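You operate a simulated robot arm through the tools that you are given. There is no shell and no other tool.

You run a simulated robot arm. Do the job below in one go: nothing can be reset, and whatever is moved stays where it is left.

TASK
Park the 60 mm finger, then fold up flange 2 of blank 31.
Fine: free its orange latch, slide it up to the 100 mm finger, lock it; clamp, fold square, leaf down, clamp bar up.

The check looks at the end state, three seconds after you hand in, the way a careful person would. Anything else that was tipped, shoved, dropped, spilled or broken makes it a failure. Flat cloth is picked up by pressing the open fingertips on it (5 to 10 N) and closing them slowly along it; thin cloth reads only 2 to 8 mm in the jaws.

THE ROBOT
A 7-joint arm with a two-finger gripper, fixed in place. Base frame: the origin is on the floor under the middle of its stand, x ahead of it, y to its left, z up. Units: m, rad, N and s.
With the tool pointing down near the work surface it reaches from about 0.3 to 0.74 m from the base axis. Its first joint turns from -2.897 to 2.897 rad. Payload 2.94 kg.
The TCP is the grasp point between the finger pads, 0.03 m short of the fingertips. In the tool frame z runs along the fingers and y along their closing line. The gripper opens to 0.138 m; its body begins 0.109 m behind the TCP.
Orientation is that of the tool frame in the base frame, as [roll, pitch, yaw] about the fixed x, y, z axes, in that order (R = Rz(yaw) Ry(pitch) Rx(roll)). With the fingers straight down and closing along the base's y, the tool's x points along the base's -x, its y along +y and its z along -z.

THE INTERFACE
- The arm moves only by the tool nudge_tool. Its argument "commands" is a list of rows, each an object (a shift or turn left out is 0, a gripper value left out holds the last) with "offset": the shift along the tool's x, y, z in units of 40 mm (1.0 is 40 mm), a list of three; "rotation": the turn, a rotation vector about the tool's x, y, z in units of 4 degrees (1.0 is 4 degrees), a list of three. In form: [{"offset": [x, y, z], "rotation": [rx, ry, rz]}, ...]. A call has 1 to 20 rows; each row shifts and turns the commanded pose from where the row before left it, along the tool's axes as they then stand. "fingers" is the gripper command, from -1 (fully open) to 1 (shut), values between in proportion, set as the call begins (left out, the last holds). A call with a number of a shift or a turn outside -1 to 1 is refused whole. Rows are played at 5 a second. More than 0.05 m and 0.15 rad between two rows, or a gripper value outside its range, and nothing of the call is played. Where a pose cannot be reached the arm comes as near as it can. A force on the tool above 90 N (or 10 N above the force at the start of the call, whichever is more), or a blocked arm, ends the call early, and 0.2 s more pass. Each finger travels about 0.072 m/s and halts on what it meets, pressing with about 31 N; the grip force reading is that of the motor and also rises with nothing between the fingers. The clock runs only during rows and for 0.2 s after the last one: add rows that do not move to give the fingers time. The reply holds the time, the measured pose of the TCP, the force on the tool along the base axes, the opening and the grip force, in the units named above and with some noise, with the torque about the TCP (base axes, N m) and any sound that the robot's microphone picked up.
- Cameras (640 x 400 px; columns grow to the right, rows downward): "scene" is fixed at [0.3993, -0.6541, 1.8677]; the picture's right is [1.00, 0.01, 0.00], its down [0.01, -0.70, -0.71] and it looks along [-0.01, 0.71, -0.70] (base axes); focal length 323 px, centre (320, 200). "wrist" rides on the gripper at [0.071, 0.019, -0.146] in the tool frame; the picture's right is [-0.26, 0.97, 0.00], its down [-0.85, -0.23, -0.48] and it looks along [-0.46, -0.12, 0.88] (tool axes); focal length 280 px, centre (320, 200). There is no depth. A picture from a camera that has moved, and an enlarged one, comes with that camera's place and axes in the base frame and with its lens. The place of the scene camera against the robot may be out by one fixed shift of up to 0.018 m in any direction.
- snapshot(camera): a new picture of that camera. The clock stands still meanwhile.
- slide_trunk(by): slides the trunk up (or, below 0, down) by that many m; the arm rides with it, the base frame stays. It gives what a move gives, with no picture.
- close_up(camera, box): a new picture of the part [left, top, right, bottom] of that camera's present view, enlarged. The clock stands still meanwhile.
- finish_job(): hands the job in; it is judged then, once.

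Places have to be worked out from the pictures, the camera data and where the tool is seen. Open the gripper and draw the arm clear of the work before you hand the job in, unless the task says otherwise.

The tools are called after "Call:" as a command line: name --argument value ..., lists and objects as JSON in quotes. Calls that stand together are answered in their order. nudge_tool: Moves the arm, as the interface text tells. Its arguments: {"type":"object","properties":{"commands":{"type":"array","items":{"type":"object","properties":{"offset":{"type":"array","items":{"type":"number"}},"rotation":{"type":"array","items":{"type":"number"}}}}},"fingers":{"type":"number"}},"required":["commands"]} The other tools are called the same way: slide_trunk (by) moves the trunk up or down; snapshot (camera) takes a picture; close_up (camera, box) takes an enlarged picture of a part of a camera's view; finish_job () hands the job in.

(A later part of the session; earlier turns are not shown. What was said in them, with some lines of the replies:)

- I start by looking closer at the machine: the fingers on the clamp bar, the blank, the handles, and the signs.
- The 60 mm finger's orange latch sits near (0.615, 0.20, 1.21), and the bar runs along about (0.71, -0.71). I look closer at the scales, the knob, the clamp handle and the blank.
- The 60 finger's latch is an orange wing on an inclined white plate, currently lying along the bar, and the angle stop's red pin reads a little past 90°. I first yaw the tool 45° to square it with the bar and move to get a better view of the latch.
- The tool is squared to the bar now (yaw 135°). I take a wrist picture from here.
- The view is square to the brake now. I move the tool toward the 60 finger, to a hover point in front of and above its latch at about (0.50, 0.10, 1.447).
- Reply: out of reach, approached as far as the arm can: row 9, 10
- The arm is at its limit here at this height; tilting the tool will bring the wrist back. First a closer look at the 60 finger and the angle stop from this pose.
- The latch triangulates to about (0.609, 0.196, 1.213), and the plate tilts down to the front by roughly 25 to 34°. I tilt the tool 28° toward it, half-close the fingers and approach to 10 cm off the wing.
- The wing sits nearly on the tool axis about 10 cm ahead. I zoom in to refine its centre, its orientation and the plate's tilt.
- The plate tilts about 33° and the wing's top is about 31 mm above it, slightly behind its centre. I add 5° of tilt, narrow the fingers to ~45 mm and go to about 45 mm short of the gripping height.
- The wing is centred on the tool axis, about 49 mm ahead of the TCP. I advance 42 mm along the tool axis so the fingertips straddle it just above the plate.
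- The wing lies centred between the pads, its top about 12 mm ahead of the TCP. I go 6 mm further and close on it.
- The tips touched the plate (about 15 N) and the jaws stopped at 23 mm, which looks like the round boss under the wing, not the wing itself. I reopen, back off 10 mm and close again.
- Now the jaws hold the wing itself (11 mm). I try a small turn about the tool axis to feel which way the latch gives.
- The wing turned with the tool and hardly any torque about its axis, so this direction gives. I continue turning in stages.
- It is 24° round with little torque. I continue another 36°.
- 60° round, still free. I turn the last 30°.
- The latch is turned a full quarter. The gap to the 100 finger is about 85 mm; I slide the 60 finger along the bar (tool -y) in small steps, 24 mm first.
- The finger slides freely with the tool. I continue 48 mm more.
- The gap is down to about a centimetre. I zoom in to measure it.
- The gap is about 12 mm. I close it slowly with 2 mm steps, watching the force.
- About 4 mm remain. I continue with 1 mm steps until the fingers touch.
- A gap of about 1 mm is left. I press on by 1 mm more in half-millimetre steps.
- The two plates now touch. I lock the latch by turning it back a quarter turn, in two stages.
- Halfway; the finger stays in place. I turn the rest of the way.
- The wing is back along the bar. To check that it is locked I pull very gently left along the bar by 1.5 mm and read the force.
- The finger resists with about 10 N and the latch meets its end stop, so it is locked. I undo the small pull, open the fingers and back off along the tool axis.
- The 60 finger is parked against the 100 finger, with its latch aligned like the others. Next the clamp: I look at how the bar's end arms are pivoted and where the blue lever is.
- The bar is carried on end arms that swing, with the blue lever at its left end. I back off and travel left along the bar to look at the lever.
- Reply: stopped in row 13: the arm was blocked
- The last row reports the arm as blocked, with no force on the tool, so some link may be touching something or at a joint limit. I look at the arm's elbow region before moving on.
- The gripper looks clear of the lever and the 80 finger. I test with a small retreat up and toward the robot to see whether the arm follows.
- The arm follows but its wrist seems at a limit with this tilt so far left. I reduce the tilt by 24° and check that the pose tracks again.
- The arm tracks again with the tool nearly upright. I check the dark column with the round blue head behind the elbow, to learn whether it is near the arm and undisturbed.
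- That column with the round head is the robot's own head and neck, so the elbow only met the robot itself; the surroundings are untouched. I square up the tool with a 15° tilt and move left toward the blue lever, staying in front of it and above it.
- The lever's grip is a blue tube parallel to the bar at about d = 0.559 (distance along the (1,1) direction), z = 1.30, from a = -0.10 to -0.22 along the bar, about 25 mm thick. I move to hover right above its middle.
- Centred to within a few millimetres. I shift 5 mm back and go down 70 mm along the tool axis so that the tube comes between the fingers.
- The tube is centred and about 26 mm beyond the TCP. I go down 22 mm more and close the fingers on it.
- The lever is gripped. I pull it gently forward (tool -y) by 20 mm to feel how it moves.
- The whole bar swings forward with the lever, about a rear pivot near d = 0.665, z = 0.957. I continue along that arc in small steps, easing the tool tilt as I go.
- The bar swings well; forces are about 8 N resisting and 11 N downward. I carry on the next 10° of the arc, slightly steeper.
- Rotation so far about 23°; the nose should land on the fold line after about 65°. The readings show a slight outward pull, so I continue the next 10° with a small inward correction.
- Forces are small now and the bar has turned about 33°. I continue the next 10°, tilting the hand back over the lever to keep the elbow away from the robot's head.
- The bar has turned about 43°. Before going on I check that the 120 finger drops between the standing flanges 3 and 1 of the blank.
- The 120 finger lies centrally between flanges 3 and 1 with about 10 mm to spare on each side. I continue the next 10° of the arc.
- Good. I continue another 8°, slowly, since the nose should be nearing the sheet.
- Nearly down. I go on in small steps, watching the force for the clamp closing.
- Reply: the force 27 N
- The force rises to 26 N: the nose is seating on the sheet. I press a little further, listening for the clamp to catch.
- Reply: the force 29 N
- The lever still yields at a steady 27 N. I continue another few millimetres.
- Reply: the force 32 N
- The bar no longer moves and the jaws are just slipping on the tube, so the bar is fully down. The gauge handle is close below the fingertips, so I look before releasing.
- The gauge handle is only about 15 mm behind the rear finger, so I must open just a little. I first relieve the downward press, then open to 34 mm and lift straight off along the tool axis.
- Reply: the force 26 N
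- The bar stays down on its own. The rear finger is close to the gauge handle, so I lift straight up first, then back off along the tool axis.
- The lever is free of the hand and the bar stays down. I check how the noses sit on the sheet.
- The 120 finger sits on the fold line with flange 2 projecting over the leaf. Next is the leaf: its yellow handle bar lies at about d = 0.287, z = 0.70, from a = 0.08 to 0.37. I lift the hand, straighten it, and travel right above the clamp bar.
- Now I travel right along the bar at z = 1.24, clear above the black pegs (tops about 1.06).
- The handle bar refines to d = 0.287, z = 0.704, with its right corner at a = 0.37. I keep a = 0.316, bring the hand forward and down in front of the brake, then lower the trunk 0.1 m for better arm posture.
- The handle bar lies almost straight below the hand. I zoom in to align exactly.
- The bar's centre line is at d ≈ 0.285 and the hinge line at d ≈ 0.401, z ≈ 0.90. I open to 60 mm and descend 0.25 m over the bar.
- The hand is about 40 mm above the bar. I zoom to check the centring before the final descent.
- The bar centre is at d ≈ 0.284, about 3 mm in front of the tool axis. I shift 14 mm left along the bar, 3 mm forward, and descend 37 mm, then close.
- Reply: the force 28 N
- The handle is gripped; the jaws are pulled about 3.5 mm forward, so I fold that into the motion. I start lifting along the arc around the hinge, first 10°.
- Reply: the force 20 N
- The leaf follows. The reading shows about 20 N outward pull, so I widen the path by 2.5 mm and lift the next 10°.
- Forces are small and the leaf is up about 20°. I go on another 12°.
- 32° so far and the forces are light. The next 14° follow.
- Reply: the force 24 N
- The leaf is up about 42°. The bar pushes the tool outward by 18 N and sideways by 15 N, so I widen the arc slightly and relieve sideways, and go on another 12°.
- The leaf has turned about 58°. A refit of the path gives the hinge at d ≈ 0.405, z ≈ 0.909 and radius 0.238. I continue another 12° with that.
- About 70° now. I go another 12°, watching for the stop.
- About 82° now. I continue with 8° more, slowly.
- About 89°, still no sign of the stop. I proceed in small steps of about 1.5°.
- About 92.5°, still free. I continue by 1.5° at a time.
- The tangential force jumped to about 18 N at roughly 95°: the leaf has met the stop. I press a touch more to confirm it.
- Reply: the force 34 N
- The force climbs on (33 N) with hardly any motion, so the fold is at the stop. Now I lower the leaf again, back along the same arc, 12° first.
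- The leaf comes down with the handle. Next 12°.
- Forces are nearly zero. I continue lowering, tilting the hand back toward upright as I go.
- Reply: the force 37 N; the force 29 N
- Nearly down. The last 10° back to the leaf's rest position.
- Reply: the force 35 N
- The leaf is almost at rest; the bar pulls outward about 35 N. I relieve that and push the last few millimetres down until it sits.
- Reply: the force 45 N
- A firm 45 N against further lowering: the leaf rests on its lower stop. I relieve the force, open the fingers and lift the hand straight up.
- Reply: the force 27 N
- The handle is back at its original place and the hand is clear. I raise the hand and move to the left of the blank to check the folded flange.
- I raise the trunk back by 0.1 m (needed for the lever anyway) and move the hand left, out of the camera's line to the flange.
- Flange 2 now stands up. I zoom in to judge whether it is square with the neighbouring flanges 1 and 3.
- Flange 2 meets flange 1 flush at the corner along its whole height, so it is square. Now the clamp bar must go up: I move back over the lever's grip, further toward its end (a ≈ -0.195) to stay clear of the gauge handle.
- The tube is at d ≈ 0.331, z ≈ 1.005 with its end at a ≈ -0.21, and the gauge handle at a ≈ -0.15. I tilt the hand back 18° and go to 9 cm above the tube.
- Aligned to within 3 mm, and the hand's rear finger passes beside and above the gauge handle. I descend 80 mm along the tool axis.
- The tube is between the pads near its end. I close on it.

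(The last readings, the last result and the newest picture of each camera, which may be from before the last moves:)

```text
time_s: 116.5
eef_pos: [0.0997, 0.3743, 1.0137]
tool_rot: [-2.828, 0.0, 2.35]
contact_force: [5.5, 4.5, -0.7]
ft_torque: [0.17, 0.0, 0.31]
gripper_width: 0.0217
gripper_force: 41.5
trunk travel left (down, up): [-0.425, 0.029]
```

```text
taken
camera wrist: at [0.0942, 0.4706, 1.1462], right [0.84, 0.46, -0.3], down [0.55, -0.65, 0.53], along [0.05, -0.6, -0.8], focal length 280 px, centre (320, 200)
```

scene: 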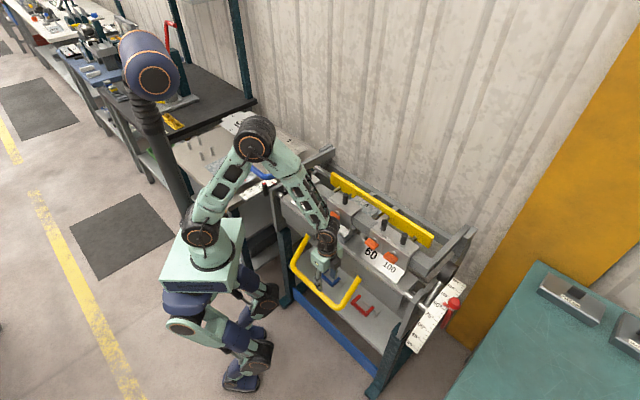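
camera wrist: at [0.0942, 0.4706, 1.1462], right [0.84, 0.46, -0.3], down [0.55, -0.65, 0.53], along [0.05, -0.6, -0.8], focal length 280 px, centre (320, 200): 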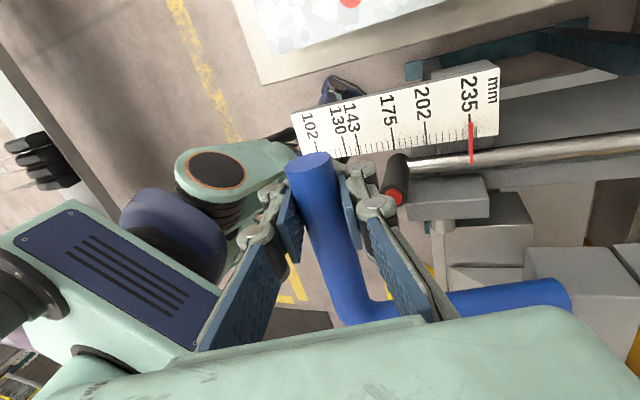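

The lever is gripped again. I lift it back along the same arc, starting gently.

Call:
nudge_tool --commands '[{"offset": [0, -0.035, -0.2]}, {"offset": [0, -0.02, -0.258]}, {"offset": [0, -0.01, -0.258]}, {}]'

Call:
close_up --camera "scene" --box '[240, 80, 480, 280]'

```text
time_s: 117.5
eef_pos: [0.1024, 0.3774, 1.0416]
tool_rot: [-2.826, 0.004, 2.352]
contact_force: [3.5, 1.4, -6.2]
ft_torque: [-0.25, 0.05, 0.45]
gripper_width: 0.0216
gripper_force: 41.3
trunk travel left (down, up): [-0.425, 0.029]
```

```text
2.00 times, centred on (360, 180) of scene
camera zoom: at [0.3993, -0.6541, 1.8677], right [1.0, 0.01, 0.0], down [0.01, -0.7, -0.71], along [-0.01, 0.71, -0.7], focal length 646 px, centre (240, 240)
```

zoom: 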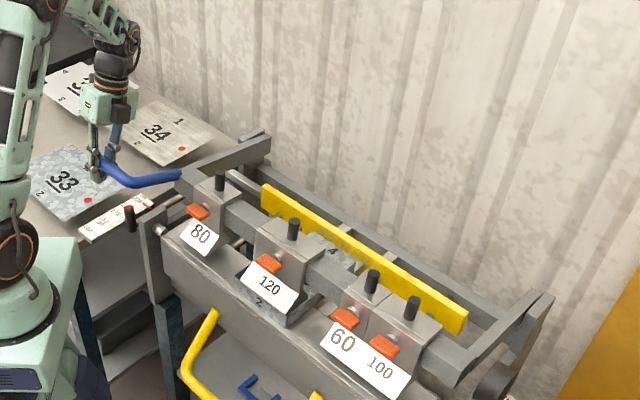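

The bar is rising. I check that the nose clears the upright flange without dragging the part.

Call:
close_up --camera "scene" --box '[320, 195, 400, 260]'

```text
6.15 times, centred on (360, 228) of scene
camera zoom: at [0.3993, -0.6541, 1.8677], right [1.0, 0.01, 0.0], down [0.01, -0.7, -0.71], along [-0.01, 0.71, -0.7], focal length 1987 px, centre (74, 31)
```

zoom: 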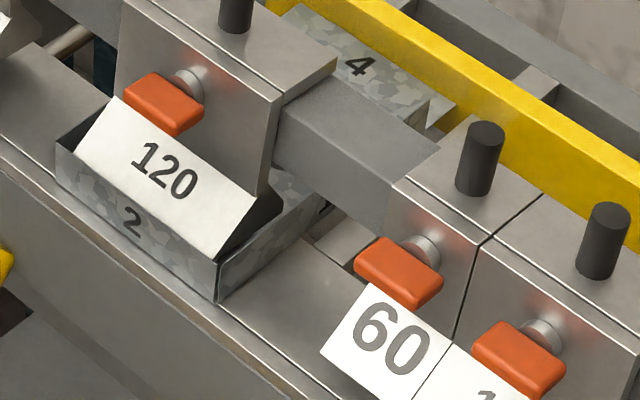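

The part is undisturbed and the nose clears flange 2. I continue lifting slowly.

Call:
nudge_tool --commands '[{"offset": [0, 0.01, -0.283]}, {"offset": [0, 0.03, -0.283]}, {"offset": [0, 0.045, -0.283]}, {}]'

Call:
close_up --camera "scene" --box '[320, 195, 400, 260]'

```text
time_s: 118.5
eef_pos: [0.1109, 0.3863, 1.0738]
tool_rot: [-2.824, 0.002, 2.352]
contact_force: [-6.9, -7.3, 2.6]
ft_torque: [-0.01, 0.13, 0.27]
gripper_width: 0.0219
gripper_force: 41.6
trunk travel left (down, up): [-0.425, 0.029]
```

```text
6.15 times, centred on (360, 228) of scene
camera zoom: at [0.3993, -0.6541, 1.8677], right [1.0, 0.01, 0.0], down [0.01, -0.7, -0.71], along [-0.01, 0.71, -0.7], focal length 1987 px, centre (74, 31)
```

zoom: 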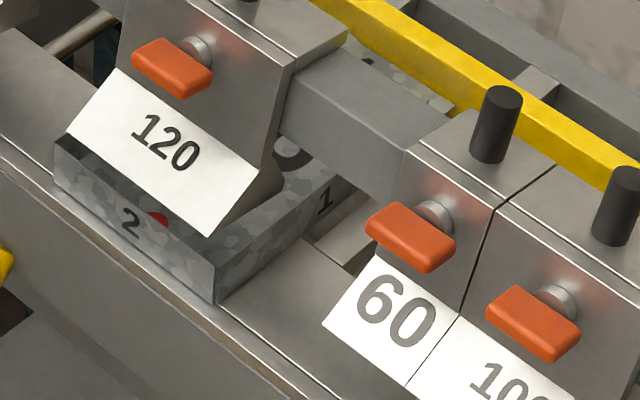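

The nose is clear above the part, which has not moved. I continue the upward arc.

Call:
nudge_tool --commands '[{"offset": [0, 0.02, -0.288], "rotation": [-0.15, 0, 0]}, {"offset": [0, 0.035, -0.288], "rotation": [-0.15, 0, 0]}, {"offset": [0, 0.05, -0.288], "rotation": [-0.15, 0, 0]}, {"offset": [0, 0.062, -0.288], "rotation": [-0.15, 0, 0]}, {"offset": [0, 0.075, -0.288], "rotation": [-0.15, 0, 0]}, {}]'

```text
time_s: 119.9
eef_pos: [0.1284, 0.4029, 1.1265]
tool_rot: [-2.883, 0.001, 2.351]
contact_force: [-10.2, -7.4, 8.3]
ft_torque: [0.41, 0.0, 0.34]
gripper_width: 0.0218
gripper_force: 41.6
trunk travel left (down, up): [-0.425, 0.029]
```

Call:
nudge_tool --commands '[{"offset": [0, 0.075, -0.283], "rotation": [-0.35, 0, 0]}, {"offset": [0, 0.09, -0.28], "rotation": [-0.35, 0, 0]}, {"offset": [0, 0.105, -0.277], "rotation": [-0.35, 0, 0]}, {"offset": [0, 0.12, -0.274], "rotation": [-0.35, 0, 0]}, {"offset": [0, 0.135, -0.271], "rotation": [-0.35, 0, 0]}, {}]'

Call:
snapshot --camera "scene"

```text
time_s: 121.3
eef_pos: [0.1534, 0.4284, 1.1746]
tool_rot: [-3.001, 0.002, 2.349]
contact_force: [1.1, 4.6, -3.9]
ft_torque: [0.34, 0.35, 0.28]
gripper_width: 0.0216
gripper_force: 41.0
trunk travel left (down, up): [-0.425, 0.029]
```

```text
taken
```

scene: 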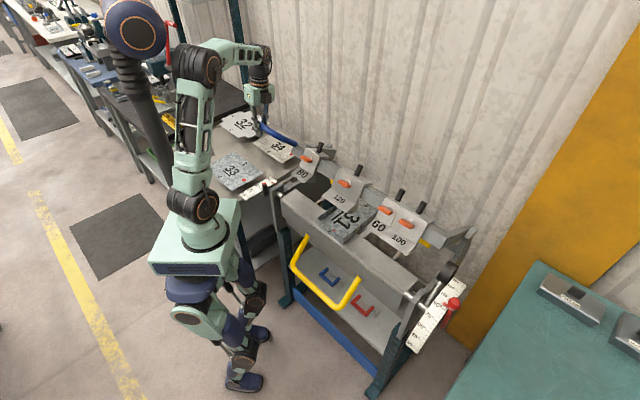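

Call:
nudge_tool --commands '[{"offset": [0, 0.165, -0.232], "rotation": [-0.4, 0, 0]}, {"offset": [0, 0.18, -0.222], "rotation": [-0.4, 0, 0]}, {"offset": [0, 0.192, -0.213], "rotation": [-0.4, 0, 0]}, {"offset": [0, 0.204, -0.204], "rotation": [-0.4, 0, 0]}, {"offset": [0, 0.215, -0.196], "rotation": [-0.4, 0, 0]}, {}]'

```text
time_s: 122.7
eef_pos: [0.1825, 0.4572, 1.2148]
tool_rot: [-3.14, 0.0, 2.35]
contact_force: [-4.8, -0.3, 1.6]
ft_torque: [0.06, 0.23, 0.33]
gripper_width: 0.0214
gripper_force: 41.2
trunk travel left (down, up): [-0.425, 0.029]
```

Call:
nudge_tool --commands '[{"offset": [0, 0.235, -0.178], "rotation": [-0.39, 0, 0]}, {"offset": [0, 0.24, -0.168], "rotation": [-0.39, 0, 0]}, {"offset": [0, 0.246, -0.156], "rotation": [-0.39, 0, 0]}, {"offset": [0, 0.252, -0.145], "rotation": [-0.39, 0, 0]}, {"offset": [0, 0.257, -0.133], "rotation": [-0.39, 0, 0]}, {}]'

Call:
close_up --camera "scene" --box '[240, 40, 480, 240]'

```text
time_s: 124.1
eef_pos: [0.2178, 0.4915, 1.2471]
tool_rot: [3.005, 0.002, 2.351]
contact_force: [-2.7, 2.8, -2.4]
ft_torque: [0.09, 0.2, 0.32]
gripper_width: 0.0215
gripper_force: 41.1
trunk travel left (down, up): [-0.425, 0.029]
```

```text
2.00 times, centred on (360, 140) of scene
camera zoom: at [0.3993, -0.6541, 1.8677], right [1.0, 0.01, 0.0], down [0.01, -0.7, -0.71], along [-0.01, 0.71, -0.7], focal length 646 px, centre (240, 320)
```

zoom: 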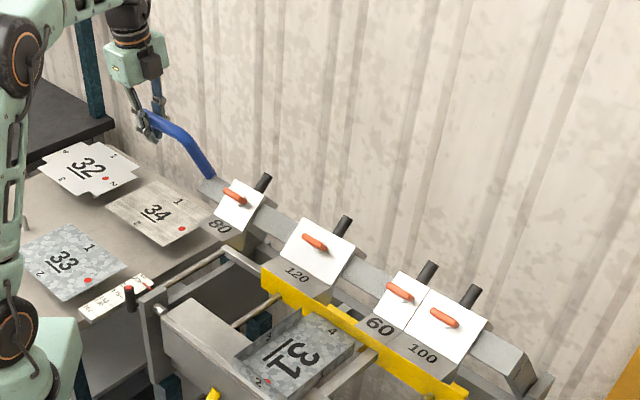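

The bar is nearly up. I bring it the next 10° toward its raised rest.

Call:
nudge_tool --commands '[{"offset": [0, 0.285, -0.095], "rotation": [-0.36, 0, 0]}, {"offset": [0, 0.285, -0.086], "rotation": [-0.36, 0, 0]}, {"offset": [0, 0.285, -0.077], "rotation": [-0.36, 0, 0]}, {"offset": [0, 0.285, -0.068], "rotation": [-0.36, 0, 0]}, {"offset": [0, 0.285, -0.059], "rotation": [-0.36, 0, 0]}, {}]'

```text
time_s: 125.5
eef_pos: [0.2559, 0.5301, 1.2741]
tool_rot: [2.88, 0.0, 2.349]
contact_force: [0.4, 1.5, -0.3]
ft_torque: [-0.03, 0.06, 0.26]
gripper_width: 0.0214
gripper_force: 41.0
trunk travel left (down, up): [-0.425, 0.029]
```

Forces are nearly zero. The last 15 mm to the original raised position, feeling for the rest stop.

Call:
nudge_tool --commands '[{"offset": [0, 0.12, -0.02]}, {"offset": [0, 0.12, -0.02]}, {"offset": [0, 0.12, -0.02]}, {}]'

Call:
close_up --camera "scene" --box '[260, 70, 480, 210]'

```text
time_s: 126.5
eef_pos: [0.2636, 0.5386, 1.2793]
tool_rot: [2.88, 0.002, 2.352]
contact_force: [1.2, 1.9, -1.9]
ft_torque: [0.01, 0.27, 0.25]
gripper_width: 0.0217
gripper_force: 40.9
trunk travel left (down, up): [-0.425, 0.029]
```

```text
2.86 times, centred on (370, 140) of scene
camera zoom: at [0.3993, -0.6541, 1.8677], right [1.0, 0.01, 0.0], down [0.01, -0.7, -0.71], along [-0.01, 0.71, -0.7], focal length 922 px, centre (177, 371)
```

zoom: 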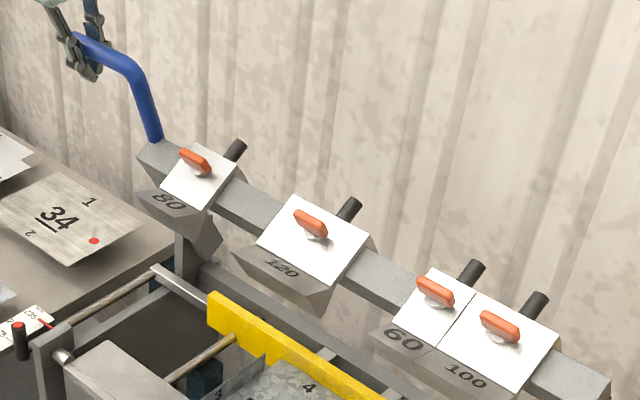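

The bar matches its original raised position in the picture. I push 3 mm more to feel whether it rests against its stop.

Call:
nudge_tool --commands '[{"offset": [0, 0.04, -0.005]}, {"offset": [0, 0.04, -0.005]}, {}]'

```text
time_s: 127.3
eef_pos: [0.264, 0.5386, 1.2801]
tool_rot: [2.887, 0.002, 2.35]
contact_force: [-7.3, -11.8, -12.7]
ft_torque: [0.58, 0.23, 0.4]
gripper_width: 0.0212
gripper_force: 41.0
trunk travel left (down, up): [-0.425, 0.029]
```

The bar rests against its upper stop (13 N back). I relax the push, open the fingers and back off upward along the tool axis.

Call:
nudge_tool --commands '[{"offset": [0, -0.045, 0.005]}, {}]'

Call:
nudge_tool --commands '[{}, {}, {}, {"offset": [0, 0, -0.3]}, {"offset": [0, 0, -0.5]}, {"offset": [0, 0, -0.6]}, {"offset": [0, 0, -0.6]}, {}]' --fingers -0.1

Call:
snapshot --camera "scene"

Call:
snapshot --camera "wrist"

```text
time_s: 127.9
eef_pos: [0.2647, 0.54, 1.2791]
tool_rot: [2.882, 0.003, 2.352]
contact_force: [-6.1, -6.9, -13.4]
ft_torque: [0.12, -0.29, 0.29]
gripper_width: 0.0216
gripper_force: 41.3
trunk travel left (down, up): [-0.425, 0.029]
```

```text
time_s: 129.7
eef_pos: [0.2505, 0.524, 1.3579]
tool_rot: [2.879, 0.002, 2.352]
contact_force: [-1.0, 0.0, -0.3]
ft_torque: [0.03, 0.02, 0.01]
gripper_width: 0.0761
gripper_force: 0.1
trunk travel left (down, up): [-0.425, 0.029]
```

```text
taken
```

scene: 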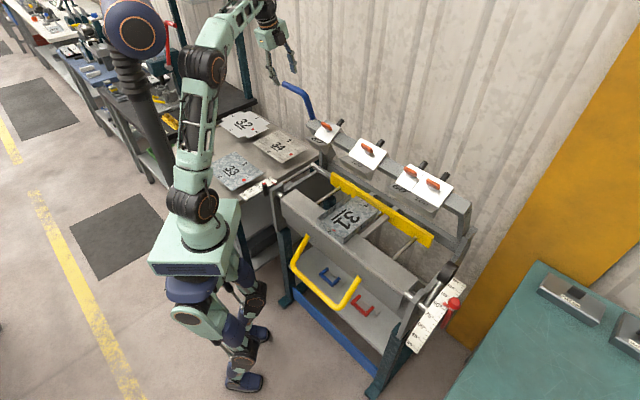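

```text
taken
camera wrist: at [0.1874, 0.5629, 1.5031], right [0.85, 0.47, 0.25], down [0.35, -0.85, 0.4], along [0.4, -0.25, -0.88], focal length 280 px, centre (320, 200)
```

wrist: 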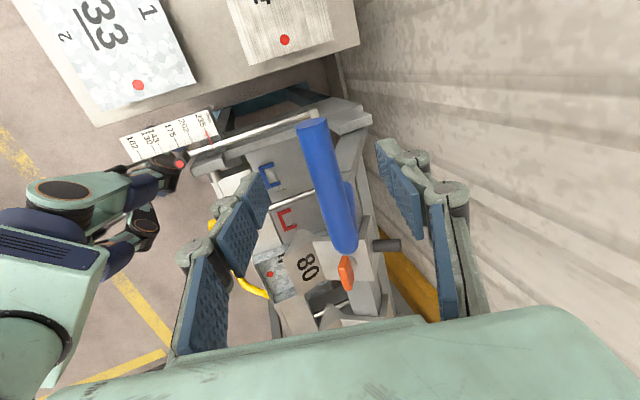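

The bar stays up with the lever free. I inspect the folded part, the parked finger and the gauge closely.

Call:
close_up --camera "scene" --box '[310, 185, 400, 255]'

Call:
close_up --camera "scene" --box '[370, 140, 480, 230]'

Call:
close_up --camera "scene" --box '[220, 100, 330, 220]'

Call:
close_up --camera "scene" --box '[270, 220, 480, 370]'

```text
5.71 times, centred on (355, 220) of scene
camera zoom: at [0.3993, -0.6541, 1.8677], right [1.0, 0.01, 0.0], down [0.01, -0.7, -0.71], along [-0.01, 0.71, -0.7], focal length 1845 px, centre (120, 86)
```

zoom: 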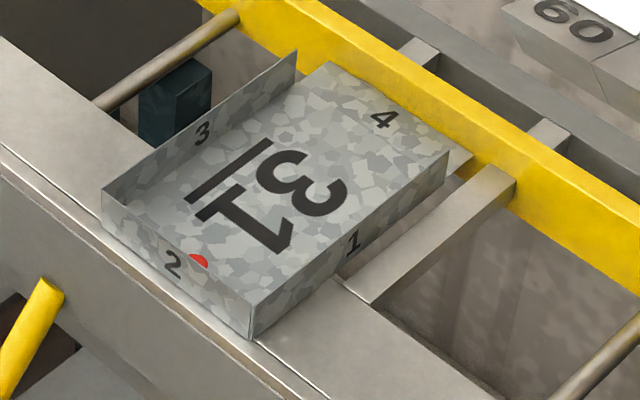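

```text
4.44 times, centred on (425, 185) of scene
camera zoom: at [0.3993, -0.6541, 1.8677], right [1.0, 0.01, 0.0], down [0.01, -0.7, -0.71], along [-0.01, 0.71, -0.7], focal length 1435 px, centre (-147, 267)
```

zoom: 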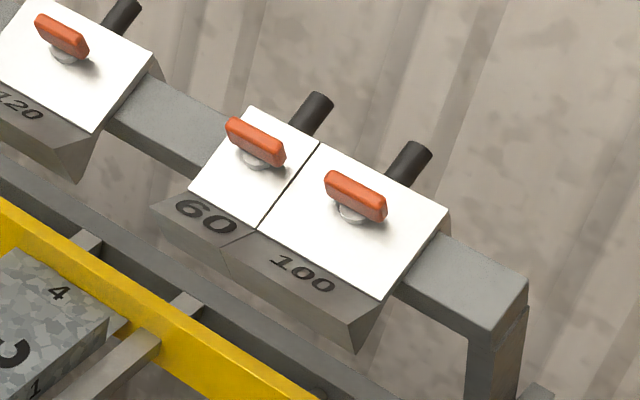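

```text
3.33 times, centred on (275, 160) of scene
camera zoom: at [0.3993, -0.6541, 1.8677], right [1.0, 0.01, 0.0], down [0.01, -0.7, -0.71], along [-0.01, 0.71, -0.7], focal length 1076 px, centre (470, 333)
```

zoom: 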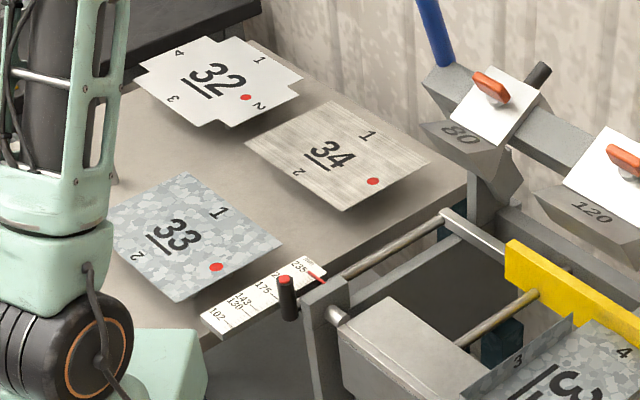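

```text
2.67 times, centred on (375, 295) of scene
camera zoom: at [0.3993, -0.6541, 1.8677], right [1.0, 0.01, 0.0], down [0.01, -0.7, -0.71], along [-0.01, 0.71, -0.7], focal length 861 px, centre (173, -53)
```

zoom: 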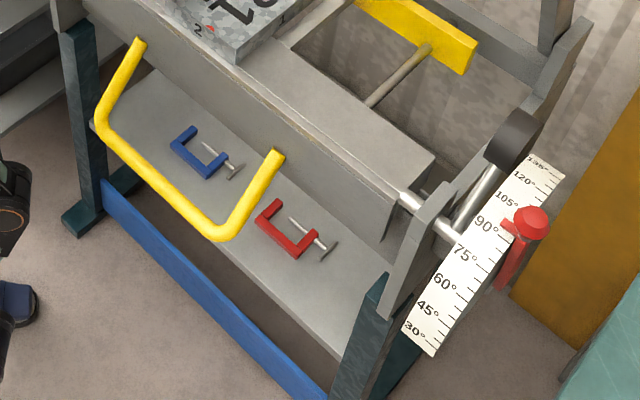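

Everything is in place: the 60 finger is against the 100 with its latch aligned, the gauge and shelf items are untouched. I zoom in further on flange 2's corner edges to judge its angle precisely.

Call:
close_up --camera "scene" --box '[322, 212, 352, 236]'

Call:
close_up --camera "scene" --box '[345, 228, 375, 252]'

Call:
close_up --camera "wrist" --box '[230, 230, 330, 310]'

```text
16.00 times, centred on (337, 224) of scene
camera zoom: at [0.3993, -0.6541, 1.8677], right [1.0, 0.01, 0.0], down [0.01, -0.7, -0.71], along [-0.01, 0.71, -0.7], focal length 5166 px, centre (48, -184)
```

zoom: 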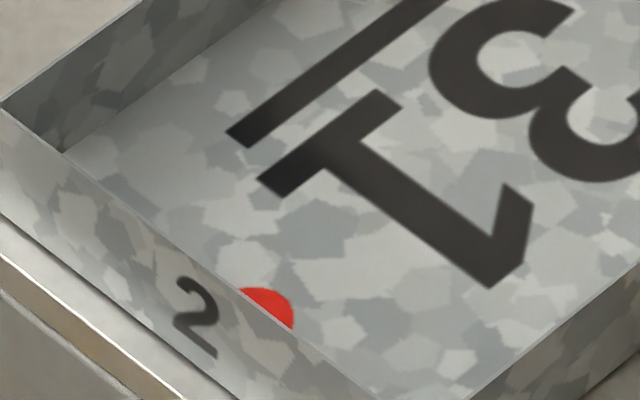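

```text
16.00 times, centred on (360, 240) of scene
camera zoom: at [0.3993, -0.6541, 1.8677], right [1.0, 0.01, 0.0], down [0.01, -0.7, -0.71], along [-0.01, 0.71, -0.7], focal length 5166 px, centre (-320, -440)
```

zoom: 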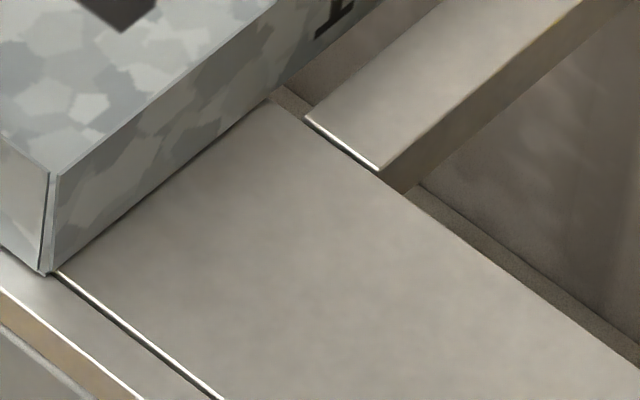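

```text
5.00 times, centred on (280, 270) of wrist
camera zoom: at [0.1874, 0.5629, 1.5031], right [0.85, 0.47, 0.25], down [0.35, -0.85, 0.4], along [0.4, -0.25, -0.88], focal length 1402 px, centre (520, -150)
```

zoom: 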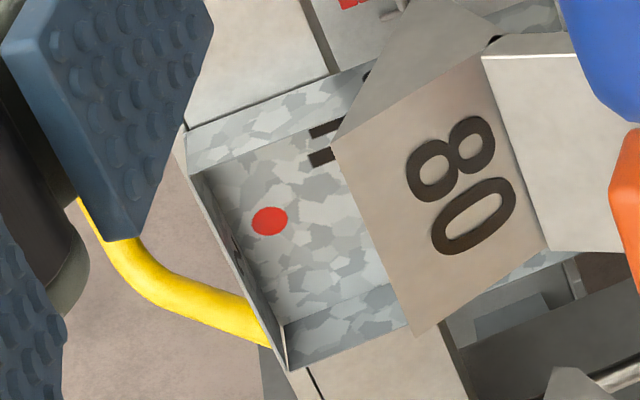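

Flange 2's edge runs parallel to flange 1's vertical edge to within about 1°, so the fold is square. I now draw the arm clear of the brake: up, upright and back toward the robot, with the gripper fully open.

Call:
nudge_tool --commands '[{"offset": [0, -0.3, -0.5]}, {"offset": [0, -0.4, -0.4], "rotation": [0.7, 0, 0]}, {"offset": [-0.3, -0.4, 0], "rotation": [0.75, 0, 0]}, {"offset": [-0.4, -0.4, 0], "rotation": [0.75, 0, 0]}, {"offset": [-0.5, -0.5, 0], "rotation": [0.75, 0, 0]}, {"offset": [-0.6, -0.6, 0], "rotation": [0.75, 0, 0]}, {"offset": [-0.6, -0.6, 0]}, {"offset": [-0.6, -0.4, 0]}, {}]' --fingers -0.6

Call:
snapshot --camera "scene"

Call:
snapshot --camera "wrist"

```text
time_s: 131.7
eef_pos: [0.2256, 0.3342, 1.3736]
tool_rot: [-3.139, 0.001, 2.35]
contact_force: [0.2, 0.2, -0.4]
ft_torque: [0.01, 0.01, 0.03]
gripper_width: 0.1105
gripper_force: 0.0
trunk travel left (down, up): [-0.425, 0.029]
```

```text
taken
```

scene: 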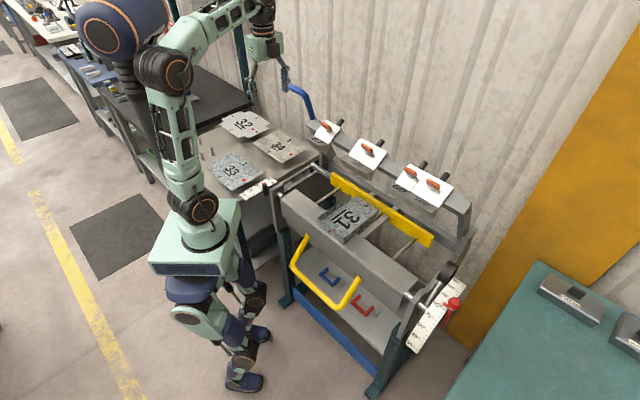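

```text
taken
camera wrist: at [0.1898, 0.3992, 1.5195], right [0.87, 0.49, 0.0], down [0.43, -0.76, 0.48], along [0.23, -0.42, -0.88], focal length 280 px, centre (320, 200)
```

wrist: 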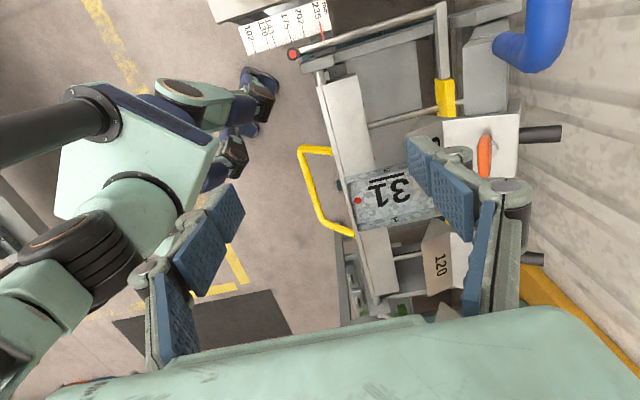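

All is in place. The robot's head seems to sit a little further left than before, so I check whether the elbow is near it.

Call:
close_up --camera "scene" --box '[40, 0, 300, 200]'

```text
2.00 times, centred on (170, 100) of scene
camera zoom: at [0.3993, -0.6541, 1.8677], right [1.0, 0.01, 0.0], down [0.01, -0.7, -0.71], along [-0.01, 0.71, -0.7], focal length 646 px, centre (620, 400)
```

zoom: 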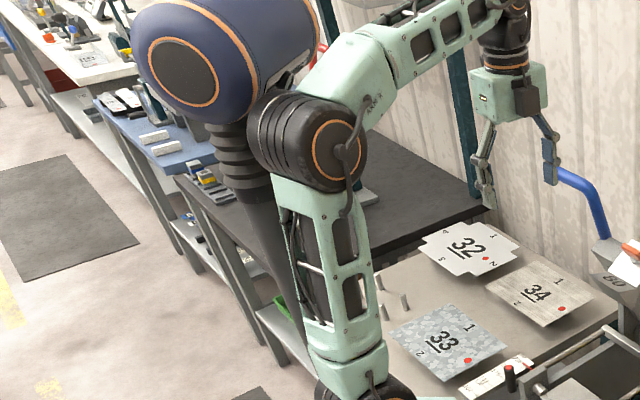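

The head has just turned to follow the hand; nothing touches. I move the last bit back to about the starting pose, fully open, clear of the work.

Call:
nudge_tool --commands '[{"offset": [-0.5, -0.2, -0.3]}, {"offset": [-0.6, -0.25, -0.3]}, {"offset": [-0.6, -0.25, -0.3]}, {"offset": [-0.6, -0.25, -0.3]}, {"offset": [-0.5, -0.15, -0.3]}, {}]' --fingers -1.0

Call:
snapshot --camera "scene"

Call:
close_up --camera "scene" --box '[270, 80, 480, 280]'

```text
time_s: 133.1
eef_pos: [0.2763, 0.2234, 1.4346]
tool_rot: [-3.141, 0.002, 2.352]
contact_force: [0.3, 0.7, -0.1]
ft_torque: [0.0, 0.02, 0.01]
gripper_width: 0.1381
gripper_force: 0.1
trunk travel left (down, up): [-0.425, 0.029]
```

```text
taken
```

scene: 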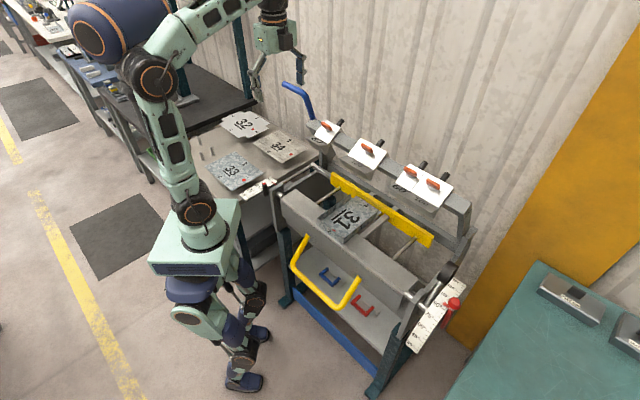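

```text
2.00 times, centred on (375, 180) of scene
camera zoom: at [0.3993, -0.6541, 1.8677], right [1.0, 0.01, 0.0], down [0.01, -0.7, -0.71], along [-0.01, 0.71, -0.7], focal length 646 px, centre (210, 240)
```

zoom: 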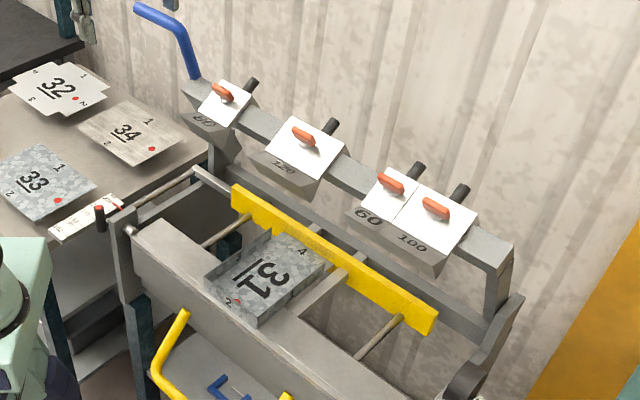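

The 60 finger is parked against the 100 and locked. Flange 2 stands square, the leaf is down and the clamp bar is up. The arm is clear with the gripper open, and nothing else has moved, so I hand in the job.

Call:
finish_job

```text
The job is handed in.
```

The 60 mm finger is parked against the 100 mm finger and flange 2 of blank 31 is folded up square. I have handed the job in; the result has not come back to me.

- **Parking:** I turned the orange latch a quarter turn, slid the finger until its plate touched the 100's, and turned the latch back. A light sideways pull met about 10 N, so it is locked.
- **Clamp and fold:** The 120 mm finger came down on the fold line between flanges 1 and 3. I lifted the leaf to the angle stop, at about 95° of leaf travel.
- **Fold angle:** I judged this by eye from the scene camera. After release, flange 2's edge runs parallel to flange 1's vertical edge, within about 1°.
- **End state:** The leaf is back down on its lower stop and the clamp bar is up against its upper stop. The gripper is open and the arm is back near its starting pose.

Early on, moving left to the clamp lever, the arm stopped as blocked, most likely because its elbow met the robot's own head. There was no force on the tool, and I backed off and changed the wrist angle. In the last pictures the back gauge, the other blanks, and the clamps on the shelf look undisturbed.
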